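You operate a simulated robot arm through the tools that you are given. There is no shell and no other tool.

You run a simulated two-armed robot. Do the job below in one go: nothing can be reset, and whatever is moved stays where it is left.

Task
Press the blue gasket into the steel cup with the lever press, then pull the slide out again.

Only the result counts: the job must be done as asked and must still hold three seconds after the hand-in. Knocking over, shifting, dropping, spilling or breaking anything else fails it.

Robot
Two 7-joint arms with three-finger grippers on one trunk that stands fixed in place. Base frame: the origin is at the foot of the trunk, x ahead of it, y to its left, z up. Readings come in m, degrees, newtons and seconds.
The left shoulder is at [0.07, 0.165, 1.213], the right one opposite. With the tool pointing down near the work surface each hand reaches from about 0.38 to 0.88 m from the base axis, measured 20 degrees to its own side. Payload 3.91 kg a hand.
The TCP of each hand is the grasp point between the finger pads, 0.03 m short of the fingertips. In the tool frame z runs along the fingers and y along their closing line. Largest opening 0.116 m; the body of the gripper starts 0.073 m behind the TCP.
Orientation is told as [roll, pitch, yaw] about the base's x, y, z axes, in that order, counted from this pose: with the fingers straight down and closing along the base's y, the tool's x points along the base's -x, its y along +y and its z along -z.

Tools
- The arms move only by the tool jog_arm. It takes "left_targets", "right_targets" or both (then of equal length, played together; a hand with none holds still); each is a list of rows, each an object of numbers (a shift or turn left out is 0, a gripper value left out holds the last): "wx", "wy", "wz": the turn, a rotation vector about the tool's x, y, z in degrees; "tx", "ty", "tz": the shift along the tool's x, y, z in m; "hand": the opening in per cent of the stroke, from 0 (shut) to 100 (fully open). In form: [{"wx": .., "wy": .., "wz": .., "tx": .., "ty": .., "tz": .., "hand": ..}, ...]. A call has 1 to 20 rows; each row shifts and turns the commanded pose from where the row before left it, along the tool's axes as they then stand. Each row takes 0.2 s and may step no farther than 0.05 m and 8.6 degrees from the row before; otherwise, or with a gripper value out of range, the whole call is refused. Where a pose cannot be reached the arm comes as near as it can. A force on the tool above 40 N (or 10 N above the force at the start of the call, whichever is more), or a blocked arm, ends the call early, and 0.2 s more pass. The fingers move at their own pace (about 0.153 m/s each) and stop on an object; they squeeze with about 23 N. The grip force told is the motor's: it shows also when the fingers shut on nothing. Time passes only in rows, and 0.2 s behind the last, so rows that do not move let the fingers close. The reply holds the time, the measured pose of the TCP, the force on the tool along the base axes, the opening and the grip force, in the units named above and with some noise, with the torque about the TCP (base axes, N m) and any sound that the robot's microphone picked up, and new pictures: "views" is both (left out), scene, wrist or none (wrist: the cameras of the hands that moved).
- Cameras (640 x 400 px; columns grow to the right, rows downward): "scene" is now at [0.1198, 0.0549, 1.5359]; the picture's right is [0.64, -0.77, -0.00], its down [-0.40, -0.33, -0.86] and it looks along [0.66, 0.55, -0.51] (base axes); focal length 349 px, centre (320, 200). "left" rides on the left gripper at [0.075, 0.017, -0.088] in its tool frame; the picture's right is [-0.22, 0.97, 0.00], its down [-0.70, -0.16, -0.70] and it looks along [-0.68, -0.16, 0.71] (tool axes); focal length 247 px, centre (320, 200). "right" rides on the right gripper at [0.052, 0.056, -0.088] in its tool frame; the picture's right is [-0.73, 0.68, 0.00], its down [-0.49, -0.52, -0.70] and it looks along [-0.48, -0.51, 0.71] (tool axes); focal length 247 px, centre (320, 200). There is no depth. A picture from a camera that has moved, and an enlarged one, comes with that camera's place and axes in the base frame and with its lens.
- slide_trunk(by): slides the trunk up (or, below 0, down) by that many m; the arms and the scene camera ride with it, the base frame stays. It gives what a move gives, with no picture.
- turn_head(pan, tilt): turns the head with the scene camera to pan (to the left, within 86 degrees either way) and tilt (down, from -29 to 69), counted from straight ahead of the robot. It gives what a move gives, and a new picture of the scene camera.
- enlarge(camera, box): a new picture of the part [left, top, right, bottom] of that camera's present view, enlarged. The clock stands still meanwhile.
- close_job(): hands the job in; it is judged then, once.

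Nothing tells you positions but the pictures and the camera data. Unless the task says otherwise, let go and move clear before handing in.

The tools are called after "Call:" as a command line: name --argument value ..., lists and objects as JSON in quotes. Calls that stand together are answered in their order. jog_arm: Moves the arms, as the interface text tells. Its arguments: {"type":"object","properties":{"left_targets":{"type":"array"},"right_targets":{"type":"array"},"views":{"type":"string","enum":["both","scene","wrist","none"]}},"required":[]} The other tools are called the same way: slide_trunk (by) slides the trunk up or down; turn_head (pan, tilt) turns the head that bears the scene camera; enlarge (camera, box) takes an enlarged picture of a part of a camera's view; close_job () hands the job in.

At the start:

```text
t: 0.0
left_tcp_pos: [0.4194, 0.5782, 1.2479]
left_ee_rot: [0.0, 0.0, 0.0]
left_contact_force: [0.1, 0.7, -0.1]
left_torque: [0.03, 0.02, -0.01]
left_opening: 0.1159
left_grasp_force: 0.1
right_tcp_pos: [0.5104, 0.0436, 1.2541]
right_ee_rot: [0.0, 0.1, 0.0]
right_contact_force: [0.0, -0.9, -0.8]
right_torque: [0.01, 0.02, 0.04]
right_opening: 0.1159
right_grasp_force: 0.1
trunk travel left (down, up): [-0.75, 0.09]
head pan, tilt: [39.6, 30.8]
```

scene: 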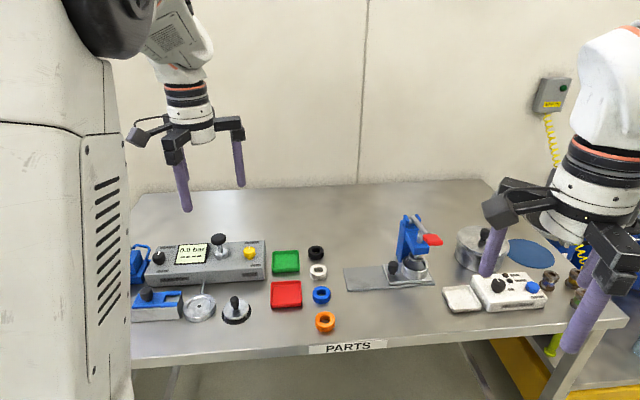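
right: 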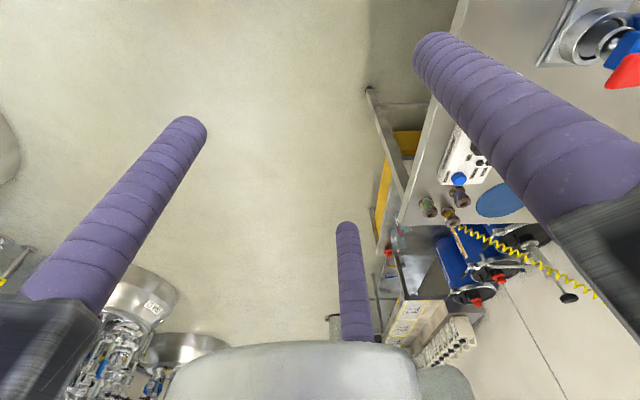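
left: 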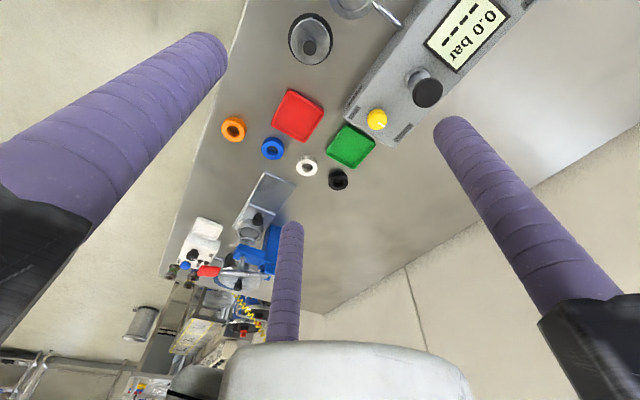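

I see a bench with a lever press (blue column, red lever handle) on a plate, with rubber rings in front: black, white, blue and orange. I'll look closer before moving.

Call:
enlarge --camera "scene" --box '[330, 200, 470, 300]'

Call:
enlarge --camera "scene" --box '[250, 230, 410, 340]'

Call:
enlarge --camera "left" --box '[160, 80, 380, 300]'

```text
4.00 times, centred on (400, 250) of scene
camera zoom: at [0.1198, 0.0549, 1.5359], right [0.64, -0.77, 0.0], down [-0.4, -0.33, -0.86], along [0.66, 0.55, -0.51], focal length 1396 px, centre (0, 0)
```

zoom: 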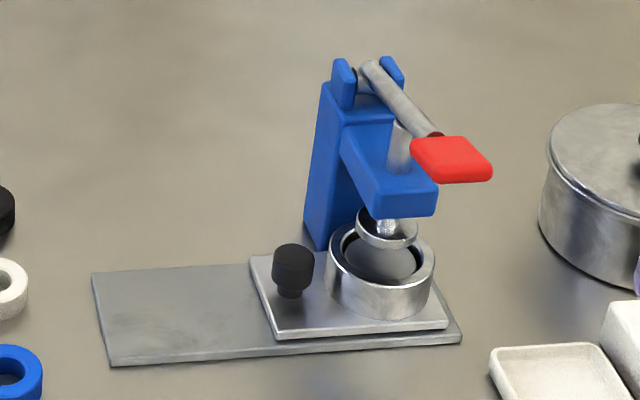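

```text
3.64 times, centred on (330, 285) of scene
camera zoom: at [0.1198, 0.0549, 1.5359], right [0.64, -0.77, 0.0], down [-0.4, -0.33, -0.86], along [0.66, 0.55, -0.51], focal length 1270 px, centre (284, -109)
```

zoom: 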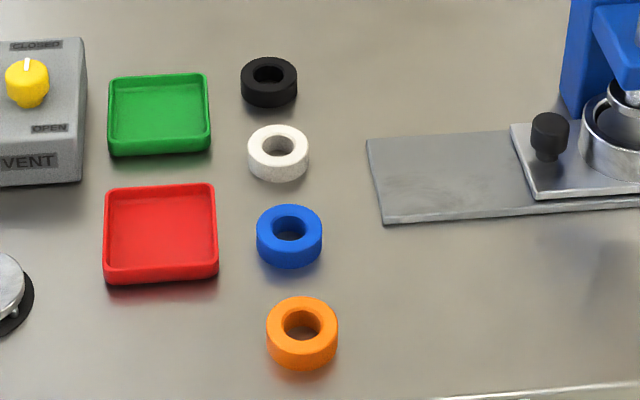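

```text
1.82 times, centred on (270, 190) of left
camera zoom: at [0.3434, 0.5955, 1.3353], right [0.22, 0.97, 0.0], down [0.7, -0.16, 0.7], along [0.68, -0.16, -0.71], focal length 449 px, centre (411, 218)
```

zoom: 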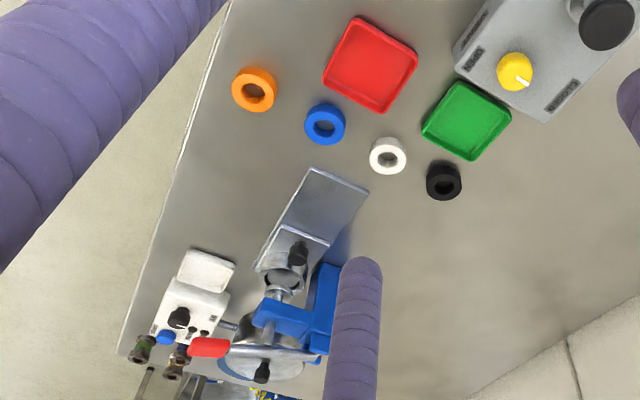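

The press is turned about 45° to the base. Its slide (black knob and steel cup) sits fully in under the ram, near (0.81, 0.305). The blue gasket is near (0.589, 0.439), with its top at about z 0.907. I'll move the left hand above the pull-out end of the slide for a closer look, and move the right hand aside.

Call:
jog_arm --left_targets '[{"wz": 7.5}, {"wz": 7.5}, {"wz": 7.5}, {"wz": 7.5}, {"wz": 7.5}, {"wz": 7.5}, {"tx": -0.04055, "ty": 0.00905, "tz": 0.01225}, {"tx": -0.04055, "ty": 0.00905, "tz": 0.01225}, {"tx": -0.04055, "ty": 0.00905, "tz": 0.01225}, {"tx": -0.04055, "ty": 0.00905, "tz": 0.01225}, {"tx": -0.04055, "ty": 0.00905, "tz": 0.01225}, {"tx": -0.04055, "ty": 0.00905, "tz": 0.01225}, {"tx": -0.04055, "ty": 0.00905, "tz": 0.01225}, {"tx": -0.04055, "ty": 0.00905, "tz": 0.01225}]' --right_targets '[{"ty": -0.015}, {"ty": -0.015}, {"ty": -0.015}, {"ty": -0.015}, {"ty": -0.015}, {"ty": -0.015}, {"ty": -0.015}, {"ty": -0.015}, {"ty": -0.015}, {"ty": -0.015}, {"ty": -0.015}, {"ty": -0.015}, {"ty": -0.015}, {"ty": -0.015}]' --views "both"

```text
t: 3.0
left_tcp_pos: [0.701, 0.3972, 1.1497]
left_ee_rot: [0.0, 0.1, -45.0]
left_contact_force: [-0.1, -1.0, 0.2]
left_torque: [0.0, 0.0, 0.02]
left_opening: 0.1158
left_grasp_force: 0.1
right_tcp_pos: [0.5139, -0.1681, 1.2527]
right_ee_rot: [0.2, 0.1, 0.1]
right_contact_force: [0.2, 0.4, -1.4]
right_torque: [0.03, 0.05, 0.01]
right_opening: 0.1158
right_grasp_force: 0.0
trunk travel left (down, up): [-0.75, 0.09]
head pan, tilt: [39.6, 30.8]
camera scene: at [0.1222, 0.0534, 1.5358], right [0.64, -0.77, 0.0], down [-0.4, -0.33, -0.86], along [0.66, 0.55, -0.51], focal length 349 px, centre (320, 200)
camera right: at [0.4599, -0.112, 1.3417], right [0.73, 0.68, 0.0], down [0.49, -0.52, 0.7], along [0.48, -0.51, -0.72], focal length 247 px, centre (320, 200)
camera left: at [0.6604, 0.4613, 1.238], right [0.85, 0.53, 0.0], down [0.38, -0.61, 0.7], along [0.37, -0.59, -0.72], focal length 247 px, centre (320, 200)
```

scene: 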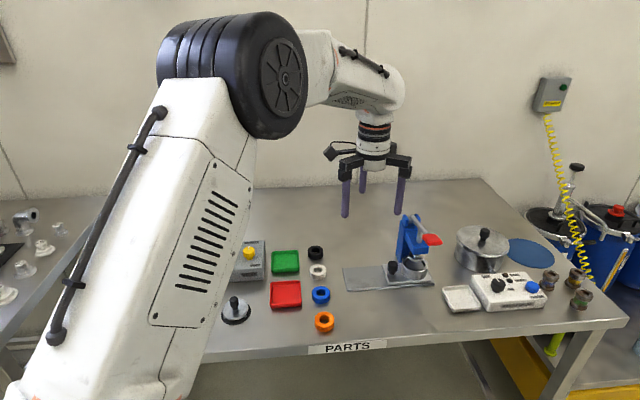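
right: 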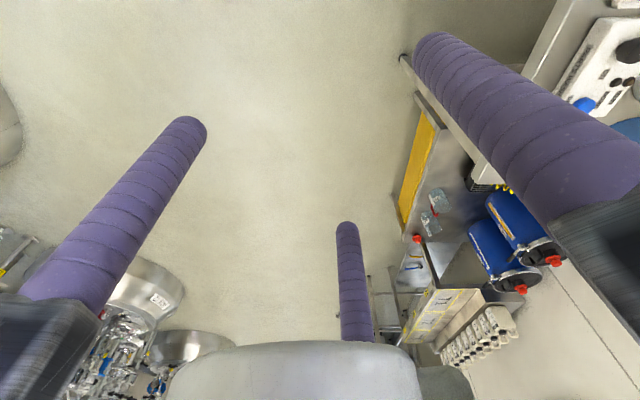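
left: 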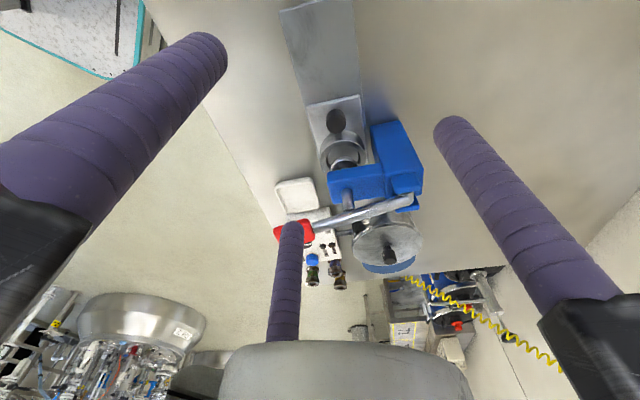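

The hand is above the slide's outer end. Before planning the grasp I want a closer look at the gripper fingers and the press.

Call:
enlarge --camera "scene" --box '[310, 100, 450, 230]'

Call:
enlarge --camera "left" --box '[240, 0, 460, 240]'

Call:
enlarge --camera "scene" --box '[335, 200, 455, 300]'

```text
3.08 times, centred on (380, 165) of scene
camera zoom: at [0.1222, 0.0534, 1.5358], right [0.64, -0.77, 0.0], down [-0.4, -0.33, -0.86], along [0.66, 0.55, -0.51], focal length 1074 px, centre (135, 308)
```

zoom: 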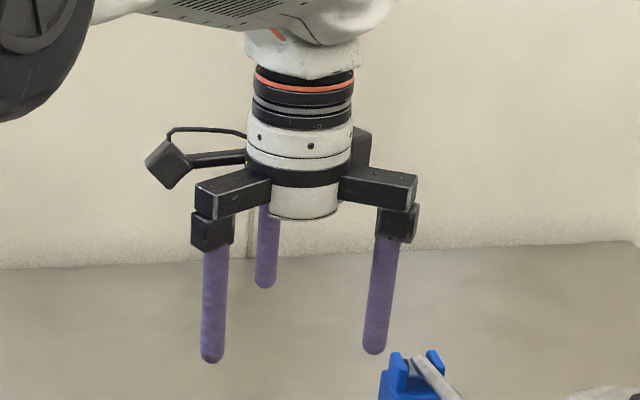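

```text
1.67 times, centred on (350, 120) of left
camera zoom: at [0.6604, 0.4613, 1.238], right [0.85, 0.53, 0.0], down [0.38, -0.61, 0.7], along [0.37, -0.59, -0.72], focal length 412 px, centre (270, 333)
```

zoom: 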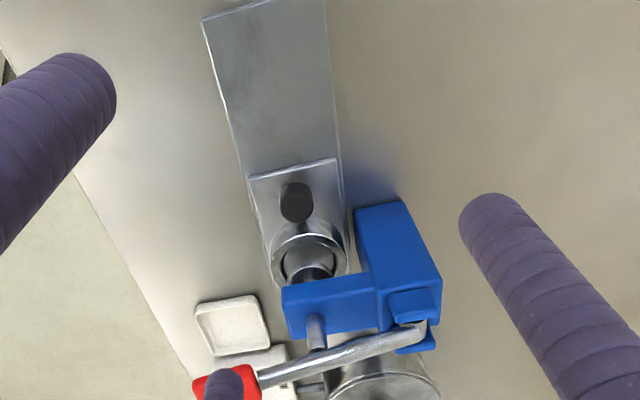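

```text
4.00 times, centred on (395, 250) of scene
camera zoom: at [0.1222, 0.0534, 1.5358], right [0.64, -0.77, 0.0], down [-0.4, -0.33, -0.86], along [0.66, 0.55, -0.51], focal length 1396 px, centre (20, 0)
```

zoom: 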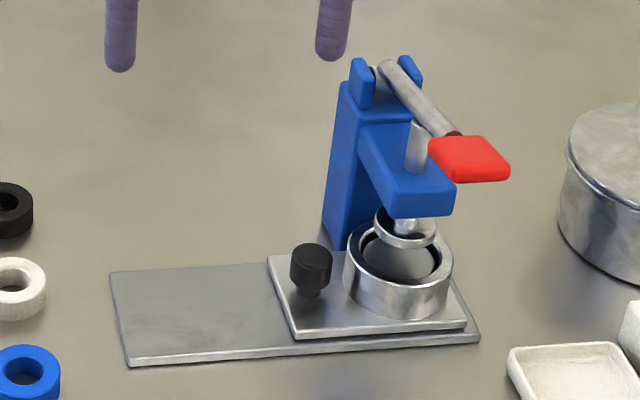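

The hand actually has three fingers closing on a common centre, about 120° apart. I place the knob top near (0.760, 0.342, 0.94) and the cup rim centre near (0.801, 0.302, 0.94). The lever handle is near (0.755, 0.252, 1.07).

I'll turn the hand so no finger points at the cup and tilt it 20° away from the press. Then I'll part-close it and come down the approach line.

Call:
jog_arm --left_targets '[{"wz": 7.5, "hand": 40}, {"wz": 7.5}, {"wz": 7.5}, {"wz": 7.5}, {"wx": -3.333, "wy": -5.773}, {"wx": -3.333, "wy": -5.773}, {"wx": -3.333, "wy": -5.773}, {"ty": 0.0015, "tz": 0.03}, {"ty": 0.0015, "tz": 0.03}]' --views "both"

```text
t: 5.0
left_tcp_pos: [0.7185, 0.3883, 1.0933]
left_ee_rot: [10.3, -17.2, -76.6]
left_contact_force: [0.5, 1.2, 0.5]
left_torque: [-0.04, 0.03, -0.02]
left_opening: 0.0465
left_grasp_force: 0.0
right_tcp_pos: [0.5119, -0.1691, 1.2538]
right_ee_rot: [0.0, 0.1, 0.0]
right_contact_force: [0.1, -0.4, -0.5]
right_torque: [-0.02, 0.06, 0.01]
right_opening: 0.1164
right_grasp_force: 0.0
trunk travel left (down, up): [-0.75, 0.09]
head pan, tilt: [39.6, 30.8]
camera scene: at [0.1214, 0.0551, 1.5358], right [0.64, -0.77, 0.0], down [-0.4, -0.33, -0.86], along [0.66, 0.55, -0.51], focal length 349 px, centre (320, 200)
camera left: at [0.6967, 0.4831, 1.1574], right [0.97, 0.06, 0.23], down [-0.17, -0.52, 0.84], along [0.18, -0.85, -0.5], focal length 247 px, centre (320, 200)
```

scene: 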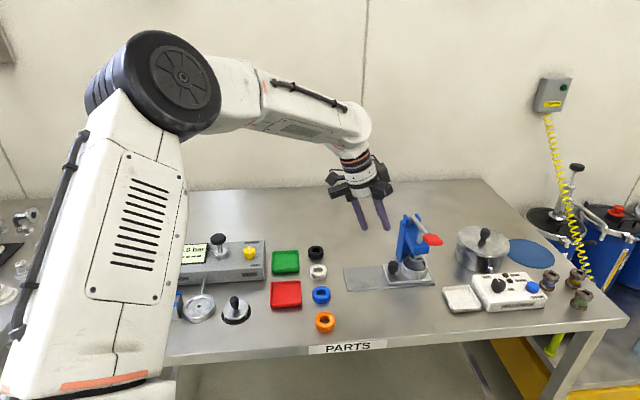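
left: 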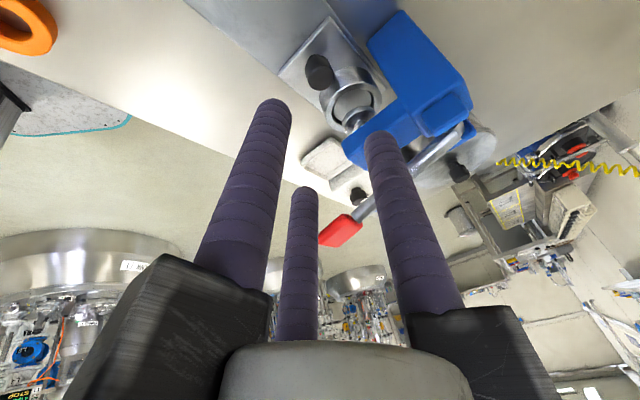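

The hand is on its approach line, with the knob and cup visible between the fingers. I'll enlarge both views to fix the knob's place.

Call:
enlarge --camera "left" --box '[220, 0, 480, 200]'

Call:
enlarge --camera "scene" --box '[320, 150, 460, 290]'

```text
2.00 times, centred on (350, 100) of left
camera zoom: at [0.6967, 0.4831, 1.1574], right [0.97, 0.06, 0.23], down [-0.17, -0.52, 0.84], along [0.18, -0.85, -0.5], focal length 494 px, centre (260, 400)
```

zoom: 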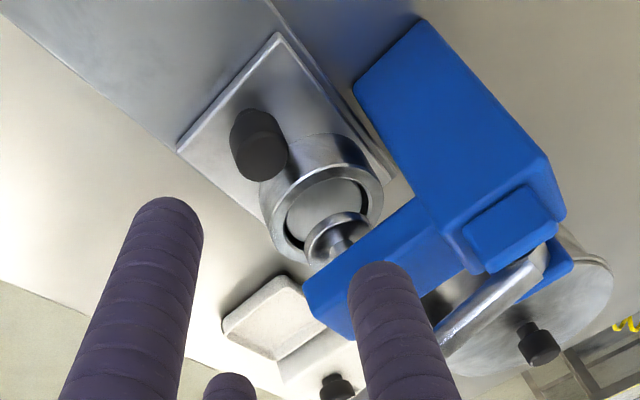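

```text
2.86 times, centred on (390, 220) of scene
camera zoom: at [0.1214, 0.0551, 1.5358], right [0.64, -0.77, 0.0], down [-0.4, -0.33, -0.86], along [0.66, 0.55, -0.51], focal length 998 px, centre (120, 143)
```

zoom: 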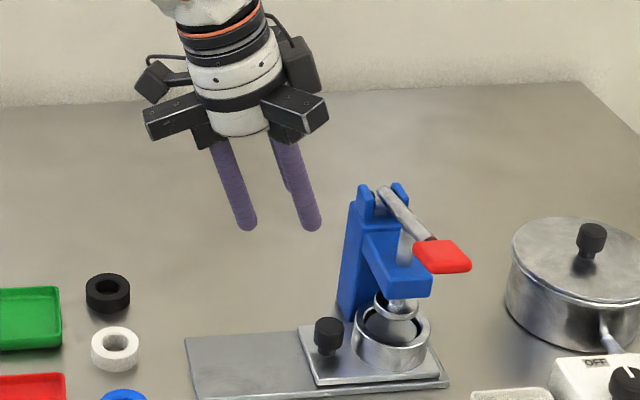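

The knob is confirmed near (0.760, 0.343), top about 0.94. I'll advance along the tool axis most of the way and check again.

Call:
jog_arm --left_targets '[{"tx": -0.0005, "ty": -0.0009, "tz": 0.035}, {"tx": -0.0005, "ty": -0.0009, "tz": 0.035}, {"tx": -0.0005, "ty": -0.0009, "tz": 0.035}]' --views "both"

Call:
enlarge --camera "scene" --box '[330, 180, 450, 290]'

Call:
enlarge --camera "left" --box '[200, 0, 440, 200]'

```text
t: 5.8
left_tcp_pos: [0.7412, 0.3608, 0.9927]
left_ee_rot: [10.4, -17.2, -76.6]
left_contact_force: [-0.4, -0.2, 0.7]
left_torque: [0.0, 0.0, -0.03]
left_opening: 0.0465
left_grasp_force: 0.0
right_tcp_pos: [0.5109, -0.1674, 1.2539]
right_ee_rot: [0.0, 0.1, 0.0]
right_contact_force: [0.6, 0.1, -0.4]
right_torque: [-0.02, 0.04, 0.01]
right_opening: 0.116
right_grasp_force: 0.2
trunk travel left (down, up): [-0.75, 0.09]
head pan, tilt: [39.6, 30.8]
camera scene: at [0.1206, 0.0551, 1.5359], right [0.64, -0.77, 0.0], down [-0.4, -0.33, -0.86], along [0.66, 0.55, -0.51], focal length 349 px, centre (320, 200)
camera left: at [0.7195, 0.4562, 1.057], right [0.97, 0.07, 0.23], down [-0.17, -0.52, 0.84], along [0.18, -0.85, -0.5], focal length 247 px, centre (320, 200)
```

scene: 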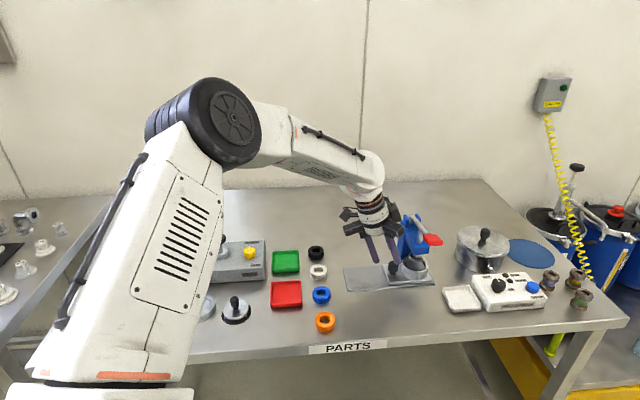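
left: 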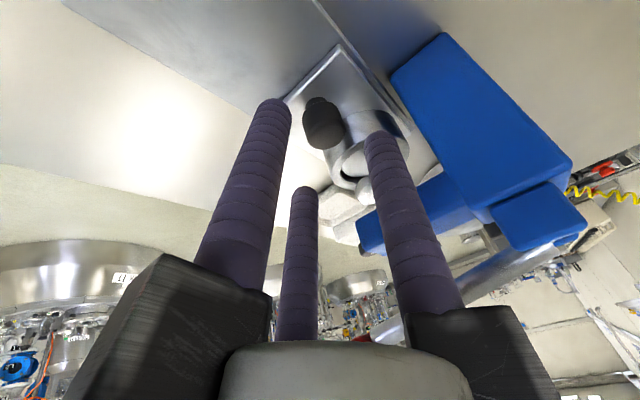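

```text
3.64 times, centred on (390, 235) of scene
camera zoom: at [0.1206, 0.0551, 1.5359], right [0.64, -0.77, 0.0], down [-0.4, -0.33, -0.86], along [0.66, 0.55, -0.51], focal length 1270 px, centre (66, 73)
```

zoom: 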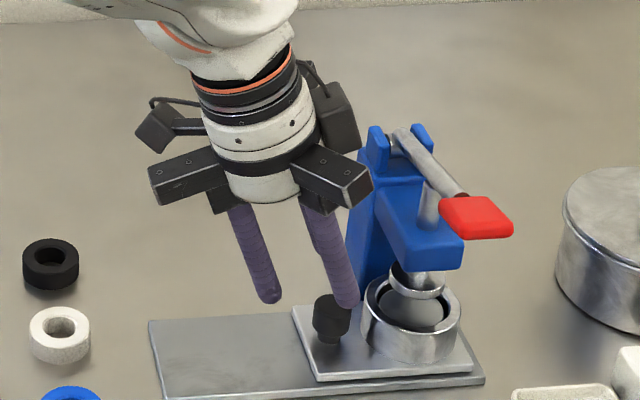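

```text
2.00 times, centred on (320, 100) of left
camera zoom: at [0.7195, 0.4562, 1.057], right [0.97, 0.07, 0.23], down [-0.17, -0.52, 0.84], along [0.18, -0.85, -0.5], focal length 494 px, centre (320, 400)
```

zoom: 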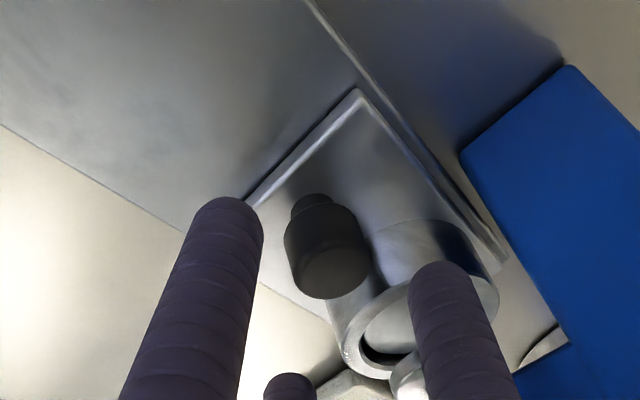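

The knob sits between the open fingers and all clearances look good. I'll advance the last 40 mm and close on the knob.

Call:
jog_arm --left_targets '[{"tx": -0.0005, "ty": 0.0005, "tz": 0.014}, {"tx": -0.0005, "ty": 0.0005, "tz": 0.013}, {"tz": 0.013}]' --views "both"

Call:
enlarge --camera "scene" --box '[330, 180, 450, 290]'

Call:
enlarge --camera "left" --box '[200, 0, 440, 200]'

```text
t: 6.6
left_tcp_pos: [0.7514, 0.3511, 0.9572]
left_ee_rot: [10.3, -17.1, -76.6]
left_contact_force: [0.0, -0.4, 0.0]
left_torque: [0.02, -0.01, 0.03]
left_opening: 0.0463
left_grasp_force: 0.1
right_tcp_pos: [0.5117, -0.1678, 1.2545]
right_ee_rot: [0.0, 0.0, -0.1]
right_contact_force: [0.0, -0.1, -0.3]
right_torque: [-0.02, 0.03, 0.01]
right_opening: 0.1164
right_grasp_force: 0.0
trunk travel left (down, up): [-0.75, 0.09]
head pan, tilt: [39.6, 30.8]
camera scene: at [0.12, 0.0549, 1.5359], right [0.64, -0.77, 0.0], down [-0.4, -0.33, -0.86], along [0.66, 0.55, -0.51], focal length 349 px, centre (320, 200)
camera left: at [0.7296, 0.4453, 1.0215], right [0.97, 0.06, 0.23], down [-0.17, -0.52, 0.84], along [0.18, -0.85, -0.5], focal length 247 px, centre (320, 200)
```

scene: 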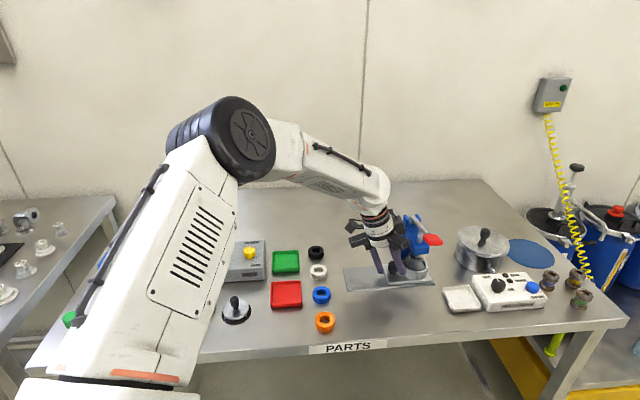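
left: 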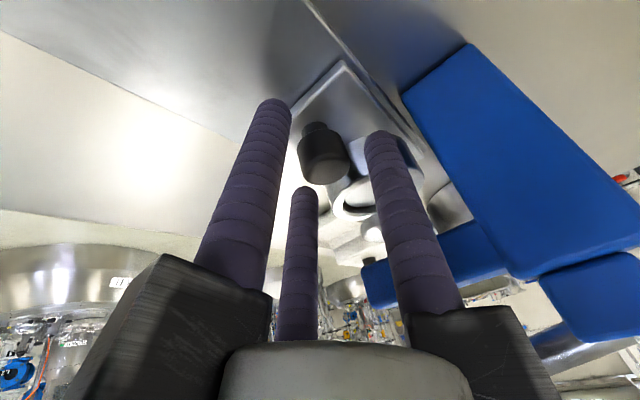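

```text
3.64 times, centred on (390, 235) of scene
camera zoom: at [0.12, 0.0549, 1.5359], right [0.64, -0.77, 0.0], down [-0.4, -0.33, -0.86], along [0.66, 0.55, -0.51], focal length 1270 px, centre (66, 73)
```

zoom: 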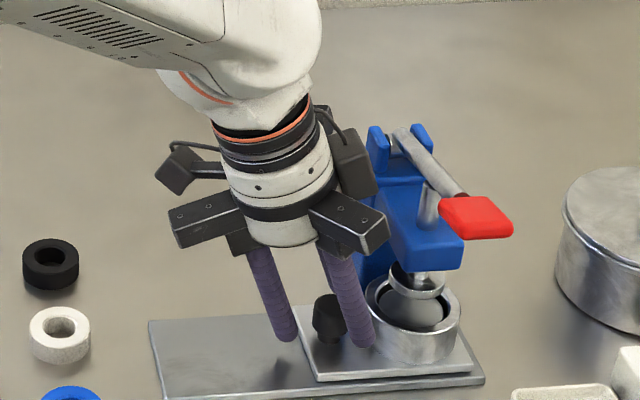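

```text
2.00 times, centred on (320, 100) of left
camera zoom: at [0.7296, 0.4453, 1.0215], right [0.97, 0.06, 0.23], down [-0.17, -0.52, 0.84], along [0.18, -0.85, -0.5], focal length 494 px, centre (320, 400)
```

zoom: 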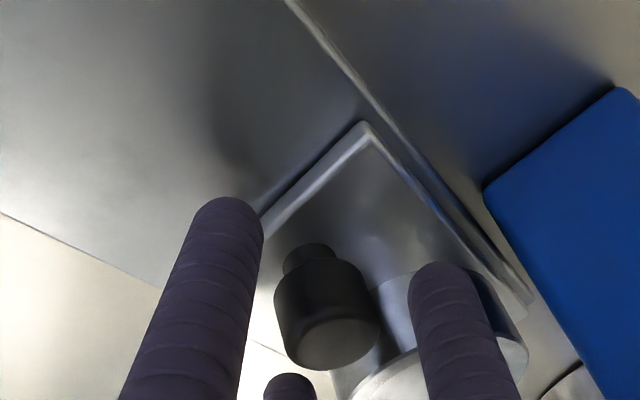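

The knob is centred between the three fingers. I'll go 5 mm deeper and close.

Call:
jog_arm --left_targets '[{"tz": 0.006}, {"hand": 0}, {"hand": 0}, {"hand": 0}, {"hand": 0}]' --views "both"

Call:
enlarge --camera "scene" --box '[330, 180, 450, 290]'

Call:
enlarge --camera "left" --box '[200, 0, 440, 200]'

```text
t: 7.8
left_tcp_pos: [0.753, 0.3491, 0.9541]
left_ee_rot: [10.4, -17.2, -76.6]
left_contact_force: [7.1, 7.7, 6.3]
left_torque: [0.65, 0.13, 0.13]
left_opening: 0.0282
left_grasp_force: 44.9
right_tcp_pos: [0.5116, -0.1664, 1.254]
right_ee_rot: [0.0, 0.0, 0.0]
right_contact_force: [-1.0, 0.6, 0.8]
right_torque: [0.03, 0.03, -0.01]
right_opening: 0.116
right_grasp_force: 0.0
trunk travel left (down, up): [-0.75, 0.09]
head pan, tilt: [39.6, 30.8]
camera scene: at [0.1202, 0.0555, 1.5359], right [0.64, -0.77, 0.0], down [-0.4, -0.33, -0.86], along [0.66, 0.55, -0.51], focal length 349 px, centre (320, 200)
camera left: at [0.7312, 0.4445, 1.0168], right [0.97, 0.07, 0.24], down [-0.17, -0.52, 0.84], along [0.18, -0.85, -0.5], focal length 247 px, centre (320, 200)
```

scene: 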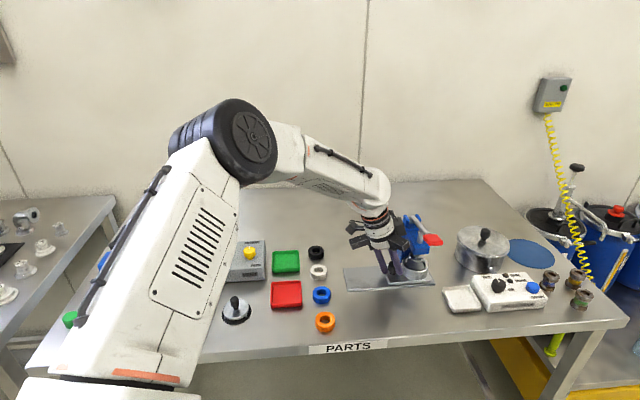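
left: 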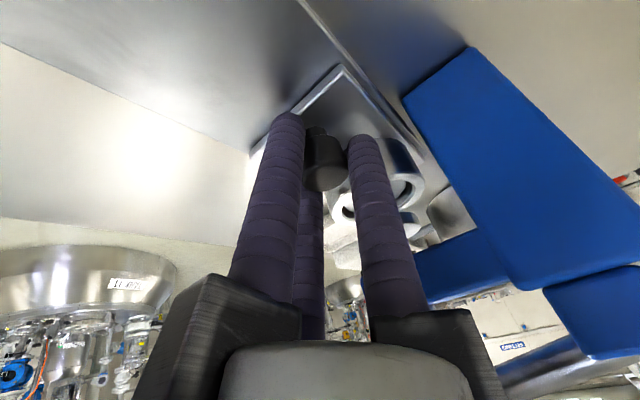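

```text
3.64 times, centred on (390, 235) of scene
camera zoom: at [0.1202, 0.0555, 1.5359], right [0.64, -0.77, 0.0], down [-0.4, -0.33, -0.86], along [0.66, 0.55, -0.51], focal length 1270 px, centre (66, 73)
```

zoom: 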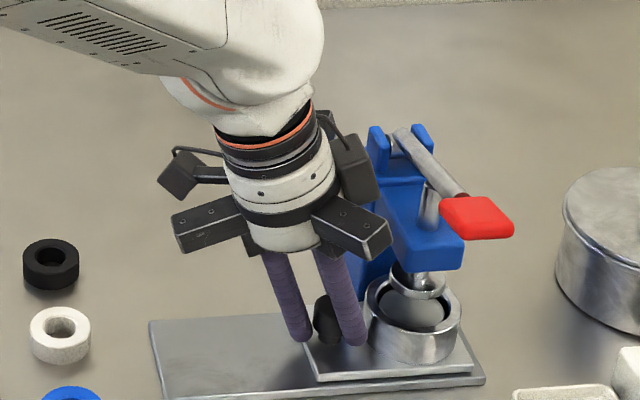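

```text
2.00 times, centred on (320, 100) of left
camera zoom: at [0.7312, 0.4445, 1.0168], right [0.97, 0.07, 0.24], down [-0.17, -0.52, 0.84], along [0.18, -0.85, -0.5], focal length 494 px, centre (320, 400)
```

zoom: 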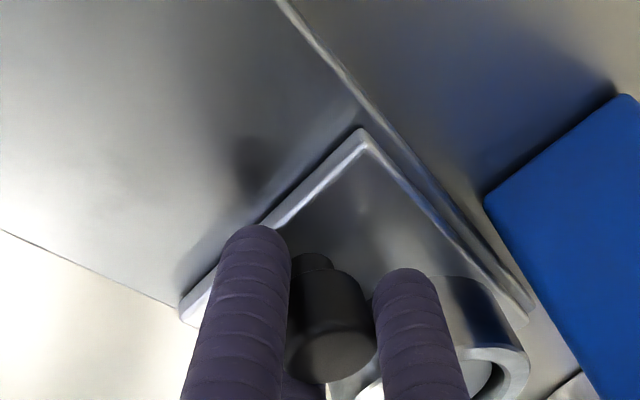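

I have the knob gripped at an opening of 28 mm. There's about 10 N of side load from a small off-centre, so I'll relieve that and pull the slide outwards a little to check that it moves.

Call:
jog_arm --left_targets '[{"tx": 0.001, "ty": 0.0017}, {"tx": 0.00814, "ty": -0.0047, "tz": -0.00342}, {"tx": 0.01628, "ty": -0.0094, "tz": -0.00684}]' --views "scene"

Call:
enlarge --camera "scene" --box '[320, 180, 450, 300]'

```text
t: 8.6
left_tcp_pos: [0.7307, 0.3707, 0.9528]
left_ee_rot: [10.4, -17.3, -76.6]
left_contact_force: [5.4, 6.5, 10.5]
left_torque: [0.24, 0.12, 0.06]
left_opening: 0.0281
left_grasp_force: 44.7
right_tcp_pos: [0.5103, -0.1659, 1.2555]
right_ee_rot: [0.1, 0.0, -0.1]
right_contact_force: [0.1, -0.1, 0.2]
right_torque: [0.01, 0.0, -0.01]
right_opening: 0.1161
right_grasp_force: 0.1
trunk travel left (down, up): [-0.75, 0.09]
head pan, tilt: [39.6, 30.8]
camera scene: at [0.1183, 0.0564, 1.536], right [0.64, -0.77, 0.0], down [-0.39, -0.33, -0.86], along [0.66, 0.55, -0.51], focal length 349 px, centre (320, 200)
```

scene: 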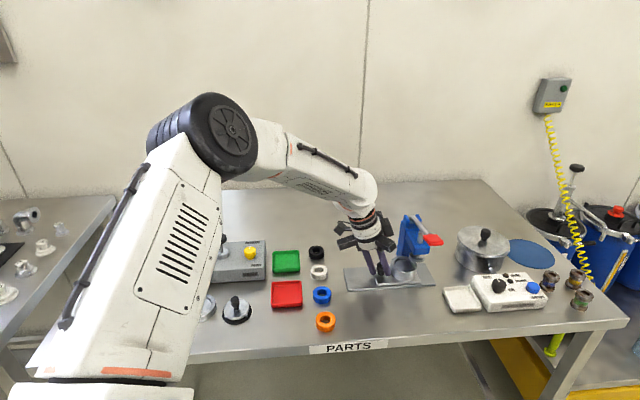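

```text
3.33 times, centred on (385, 240) of scene
camera zoom: at [0.1183, 0.0564, 1.536], right [0.64, -0.77, 0.0], down [-0.39, -0.33, -0.86], along [0.66, 0.55, -0.51], focal length 1164 px, centre (103, 67)
```

zoom: 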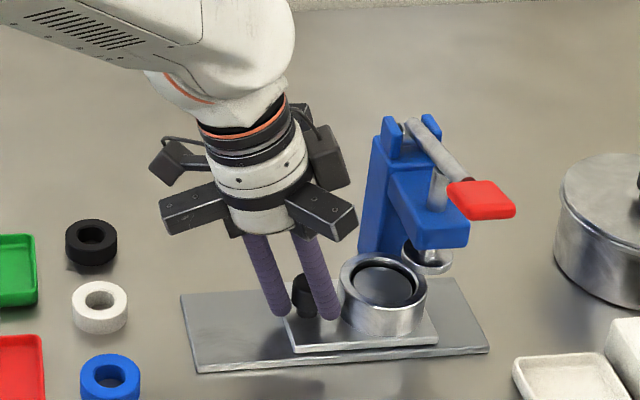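

The slide moves freely with the knob, about 30 mm so far. I'll keep pulling.

Call:
jog_arm --left_targets '[{"tx": 0.0168, "ty": -0.0085, "tz": -0.00684}, {"tx": 0.01628, "ty": -0.0094, "tz": -0.00684}, {"tx": 0.01628, "ty": -0.0094, "tz": -0.00684}]' --views "scene"

Call:
enlarge --camera "scene" --box '[320, 180, 450, 300]'

```text
t: 9.4
left_tcp_pos: [0.6902, 0.413, 0.9524]
left_ee_rot: [10.4, -17.2, -76.5]
left_contact_force: [8.0, 7.1, 10.0]
left_torque: [0.24, 0.27, 0.2]
left_opening: 0.0279
left_grasp_force: 44.6
right_tcp_pos: [0.5115, -0.1675, 1.254]
right_ee_rot: [0.1, 0.0, 0.0]
right_contact_force: [-1.0, 0.4, 0.7]
right_torque: [0.01, -0.01, -0.01]
right_opening: 0.1159
right_grasp_force: 0.0
trunk travel left (down, up): [-0.75, 0.09]
head pan, tilt: [39.6, 30.8]
camera scene: at [0.1195, 0.0558, 1.5359], right [0.64, -0.77, 0.0], down [-0.39, -0.33, -0.86], along [0.66, 0.55, -0.51], focal length 349 px, centre (320, 200)
```

scene: 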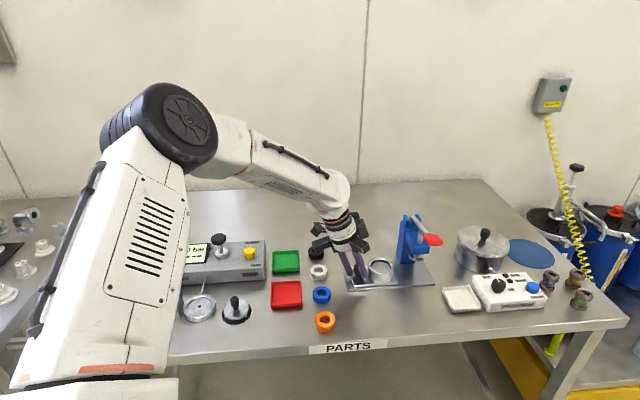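

```text
3.33 times, centred on (385, 240) of scene
camera zoom: at [0.1195, 0.0558, 1.5359], right [0.64, -0.77, 0.0], down [-0.39, -0.33, -0.86], along [0.66, 0.55, -0.51], focal length 1164 px, centre (103, 67)
```

zoom: 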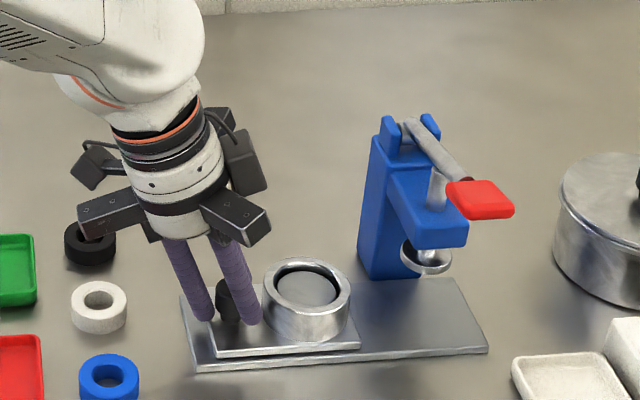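

The slide is nearly at the outer end of its base, with about 90 mm pulled. I'll pull gently in small steps to find the stop.

Call:
jog_arm --left_targets '[{"tx": 0.00407, "ty": -0.00235, "tz": -0.00171}, {"tx": 0.00407, "ty": -0.00235, "tz": -0.00171}, {"tx": 0.00407, "ty": -0.00235, "tz": -0.00171}]' --views "scene"

Call:
enlarge --camera "scene" --box '[320, 180, 450, 300]'

```text
t: 10.2
left_tcp_pos: [0.6828, 0.4208, 0.9523]
left_ee_rot: [10.4, -17.2, -76.6]
left_contact_force: [15.7, -2.2, 10.0]
left_torque: [0.27, 0.18, 0.19]
left_opening: 0.0281
left_grasp_force: 45.1
right_tcp_pos: [0.5116, -0.169, 1.2542]
right_ee_rot: [0.1, 0.1, -0.1]
right_contact_force: [0.3, 0.0, 1.0]
right_torque: [0.03, -0.02, 0.0]
right_opening: 0.1159
right_grasp_force: 0.1
trunk travel left (down, up): [-0.75, 0.09]
head pan, tilt: [39.6, 30.8]
camera scene: at [0.1214, 0.0532, 1.5358], right [0.64, -0.77, 0.0], down [-0.4, -0.33, -0.86], along [0.66, 0.55, -0.51], focal length 349 px, centre (320, 200)
```

scene: 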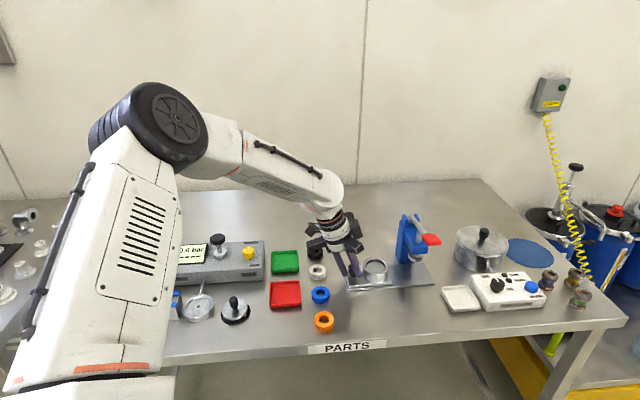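

```text
3.33 times, centred on (385, 240) of scene
camera zoom: at [0.1214, 0.0532, 1.5358], right [0.64, -0.77, 0.0], down [-0.4, -0.33, -0.86], along [0.66, 0.55, -0.51], focal length 1164 px, centre (103, 67)
```

zoom: 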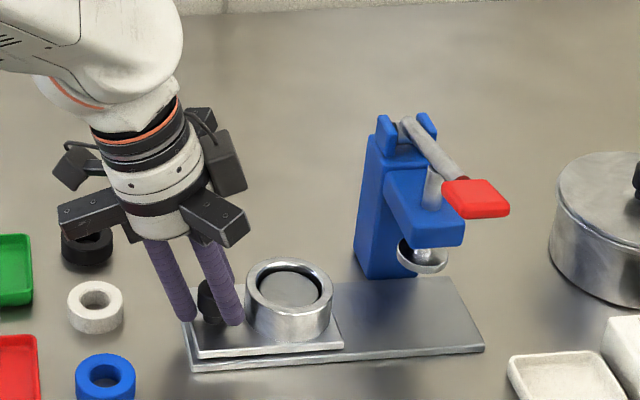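

I felt the stop at about 100 mm of travel. I'll ease off, release the knob and back out along the tool axis.

Call:
jog_arm --left_targets '[{"tx": -0.00326, "ty": 0.00188, "tz": 0.00137}, {"hand": 40}, {"hand": 40}, {"hand": 40}, {"tz": -0.02}, {"tz": -0.04}, {"tz": -0.045}, {"tz": -0.045}]' --views "both"

Call:
enlarge --camera "scene" --box '[320, 180, 450, 300]'

```text
t: 12.0
left_tcp_pos: [0.645, 0.4549, 1.0964]
left_ee_rot: [10.4, -17.2, -76.6]
left_contact_force: [0.8, 0.0, -0.5]
left_torque: [0.04, -0.02, 0.03]
left_opening: 0.0465
left_grasp_force: 0.1
right_tcp_pos: [0.5098, -0.168, 1.2547]
right_ee_rot: [0.0, 0.1, 0.0]
right_contact_force: [-0.3, 0.7, 0.2]
right_torque: [-0.02, -0.03, 0.02]
right_opening: 0.1163
right_grasp_force: 0.1
trunk travel left (down, up): [-0.75, 0.09]
head pan, tilt: [39.6, 30.8]
camera scene: at [0.1178, 0.0544, 1.536], right [0.64, -0.77, 0.0], down [-0.39, -0.33, -0.86], along [0.66, 0.55, -0.51], focal length 349 px, centre (320, 200)
camera left: at [0.6232, 0.5504, 1.1596], right [0.97, 0.06, 0.23], down [-0.17, -0.52, 0.84], along [0.18, -0.85, -0.5], focal length 247 px, centre (320, 200)
```

scene: 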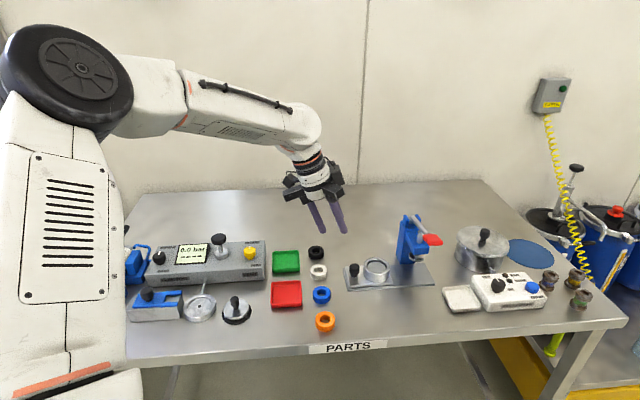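
left: 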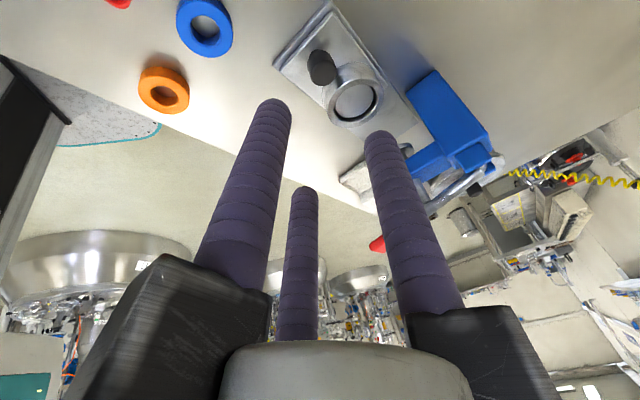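

```text
3.33 times, centred on (385, 240) of scene
camera zoom: at [0.1178, 0.0544, 1.536], right [0.64, -0.77, 0.0], down [-0.39, -0.33, -0.86], along [0.66, 0.55, -0.51], focal length 1164 px, centre (103, 67)
```

zoom: 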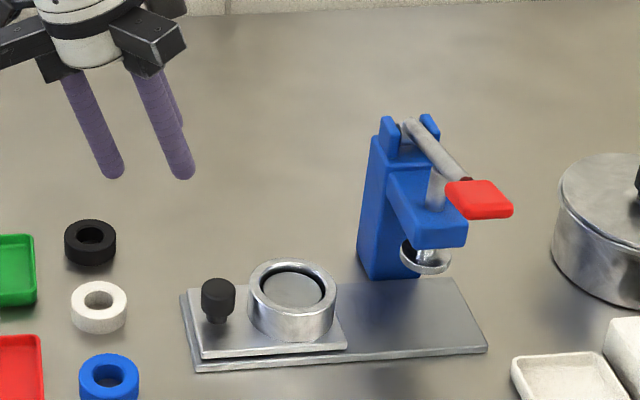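

The slide is fully out and the cup is in the open. Next I'll straighten the hand, turn it so the fingers clear the neighbouring rings and the red tray, and go above the blue gasket.

Call:
jog_arm --left_targets '[{"wx": 3.333, "wy": 5.773, "hand": 55}, {"wx": 3.333, "wy": 5.773}, {"wx": 3.333, "wy": 5.773}, {"wz": -7.5}, {"wz": -7.5}, {"wz": -7.5}, {"wz": -7.5}, {"wz": -7.5}, {"wz": -7.5}, {"wz": -7.5}, {"wz": -7.5}, {"tx": 0.0247, "ty": -0.0143, "tz": 0.015}, {"tx": 0.0247, "ty": -0.0143, "tz": 0.015}]' --views "both"

Call:
enlarge --camera "left" --box '[220, 40, 420, 200]'

Call:
enlarge --camera "scene" --box '[260, 170, 400, 350]'

```text
t: 14.8
left_tcp_pos: [0.5907, 0.4431, 1.062]
left_ee_rot: [0.1, -0.2, -15.0]
left_contact_force: [-0.1, -1.0, -0.3]
left_torque: [0.01, -0.04, -0.01]
left_opening: 0.0637
left_grasp_force: 0.2
right_tcp_pos: [0.5093, -0.167, 1.256]
right_ee_rot: [-0.1, 0.0, 0.0]
right_contact_force: [0.2, -0.2, 0.9]
right_torque: [0.01, -0.03, 0.01]
right_opening: 0.1157
right_grasp_force: 0.1
trunk travel left (down, up): [-0.75, 0.09]
head pan, tilt: [39.6, 30.8]
camera scene: at [0.1184, 0.0548, 1.5361], right [0.64, -0.77, 0.0], down [-0.39, -0.33, -0.86], along [0.66, 0.55, -0.51], focal length 349 px, centre (320, 200)
camera left: at [0.5217, 0.4792, 1.1517], right [0.47, 0.88, 0.0], down [0.63, -0.34, 0.7], along [0.62, -0.33, -0.71], focal length 247 px, centre (320, 200)
```

scene: 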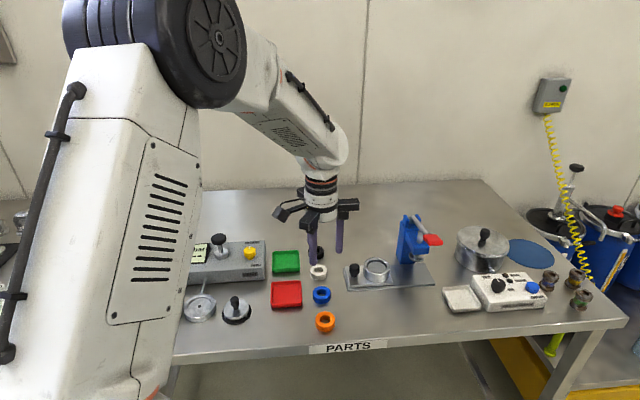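
left: 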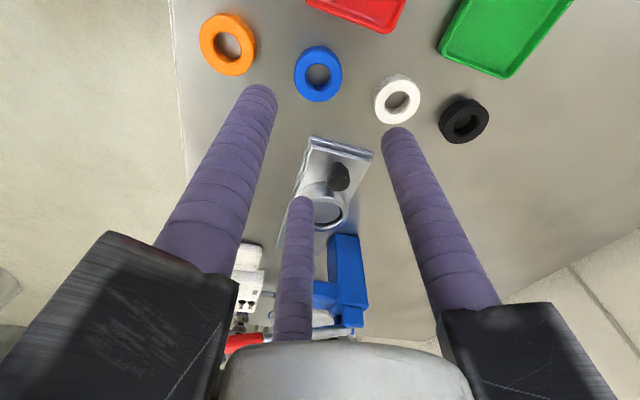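

```text
2.50 times, centred on (320, 120) of left
camera zoom: at [0.5217, 0.4792, 1.1517], right [0.47, 0.88, 0.0], down [0.63, -0.34, 0.7], along [0.62, -0.33, -0.71], focal length 617 px, centre (320, 400)
```

zoom: 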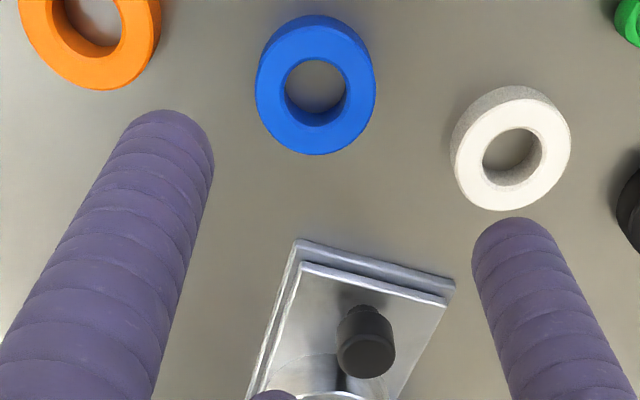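

```text
2.22 times, centred on (330, 260) of scene
camera zoom: at [0.1184, 0.0548, 1.5361], right [0.64, -0.77, 0.0], down [-0.39, -0.33, -0.86], along [0.66, 0.55, -0.51], focal length 776 px, centre (298, 67)
```

zoom: 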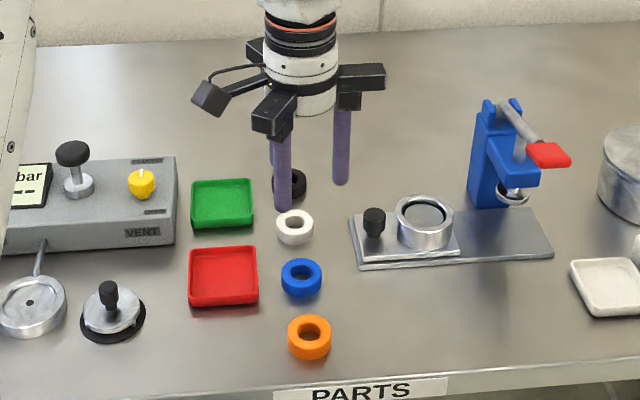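

The blue gasket is directly below the hand, at about (0.592, 0.440) with its top near 0.907. I'll lower to just above it and check the finger clearance to the neighbours.

Call:
jog_arm --left_targets '[{"tx": -0.001, "ty": -0.0013, "tz": 0.035}, {"tx": -0.001, "ty": -0.0013, "tz": 0.035}, {"tz": 0.025}]' --views "both"

Call:
enlarge --camera "left" --box '[220, 40, 420, 200]'

Call:
enlarge --camera "scene" --box '[280, 230, 360, 330]'

```text
t: 15.6
left_tcp_pos: [0.5953, 0.4397, 0.9651]
left_ee_rot: [0.0, 0.0, -15.0]
left_contact_force: [-0.4, -0.3, -0.3]
left_torque: [0.01, 0.01, 0.03]
left_opening: 0.0638
left_grasp_force: 0.1
right_tcp_pos: [0.5113, -0.1663, 1.2552]
right_ee_rot: [-0.1, 0.2, 0.0]
right_contact_force: [-0.5, -0.3, 0.1]
right_torque: [-0.02, 0.01, 0.03]
right_opening: 0.1161
right_grasp_force: 0.0
trunk travel left (down, up): [-0.75, 0.09]
head pan, tilt: [39.6, 30.8]
camera scene: at [0.1206, 0.0552, 1.5359], right [0.64, -0.77, 0.0], down [-0.4, -0.33, -0.86], along [0.66, 0.55, -0.51], focal length 349 px, centre (320, 200)
camera left: at [0.5269, 0.4751, 1.0548], right [0.47, 0.88, 0.0], down [0.63, -0.33, 0.7], along [0.62, -0.33, -0.71], focal length 247 px, centre (320, 200)
```

scene: 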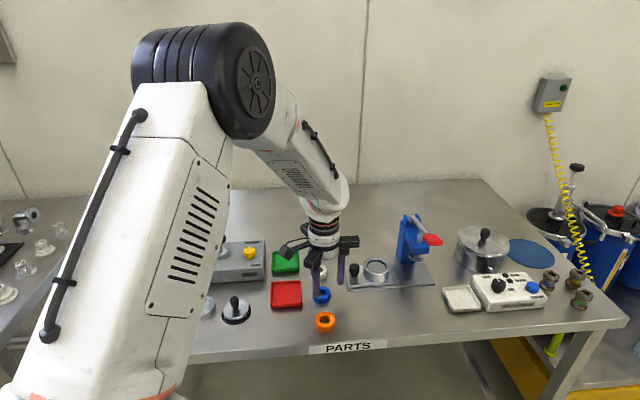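
left: 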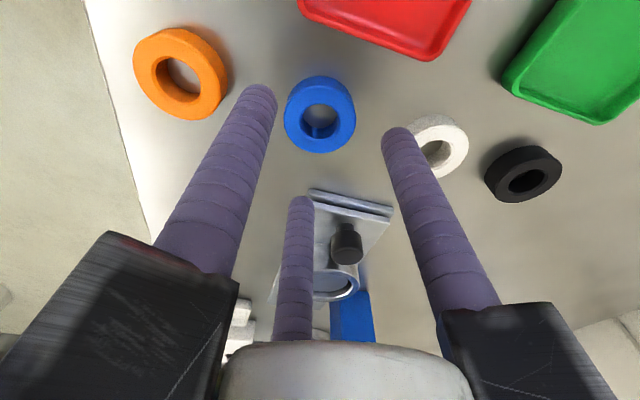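

```text
2.50 times, centred on (320, 120) of left
camera zoom: at [0.5269, 0.4751, 1.0548], right [0.47, 0.88, 0.0], down [0.63, -0.33, 0.7], along [0.62, -0.33, -0.71], focal length 617 px, centre (320, 400)
```

zoom: 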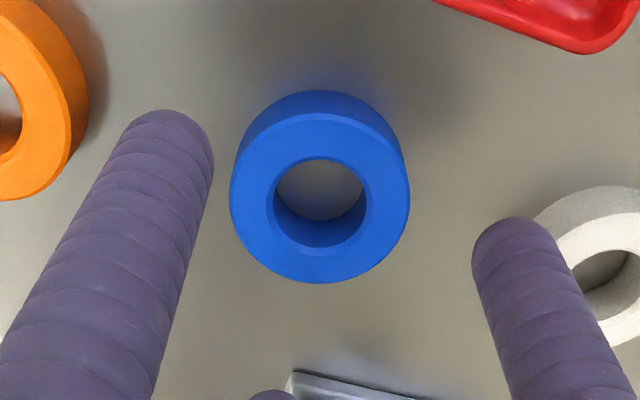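

```text
4.00 times, centred on (320, 280) of scene
camera zoom: at [0.1206, 0.0552, 1.5359], right [0.64, -0.77, 0.0], down [-0.4, -0.33, -0.86], along [0.66, 0.55, -0.51], focal length 1396 px, centre (320, -120)
```

zoom: 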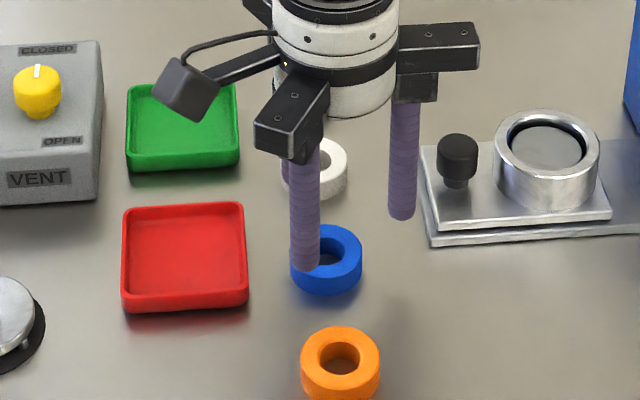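

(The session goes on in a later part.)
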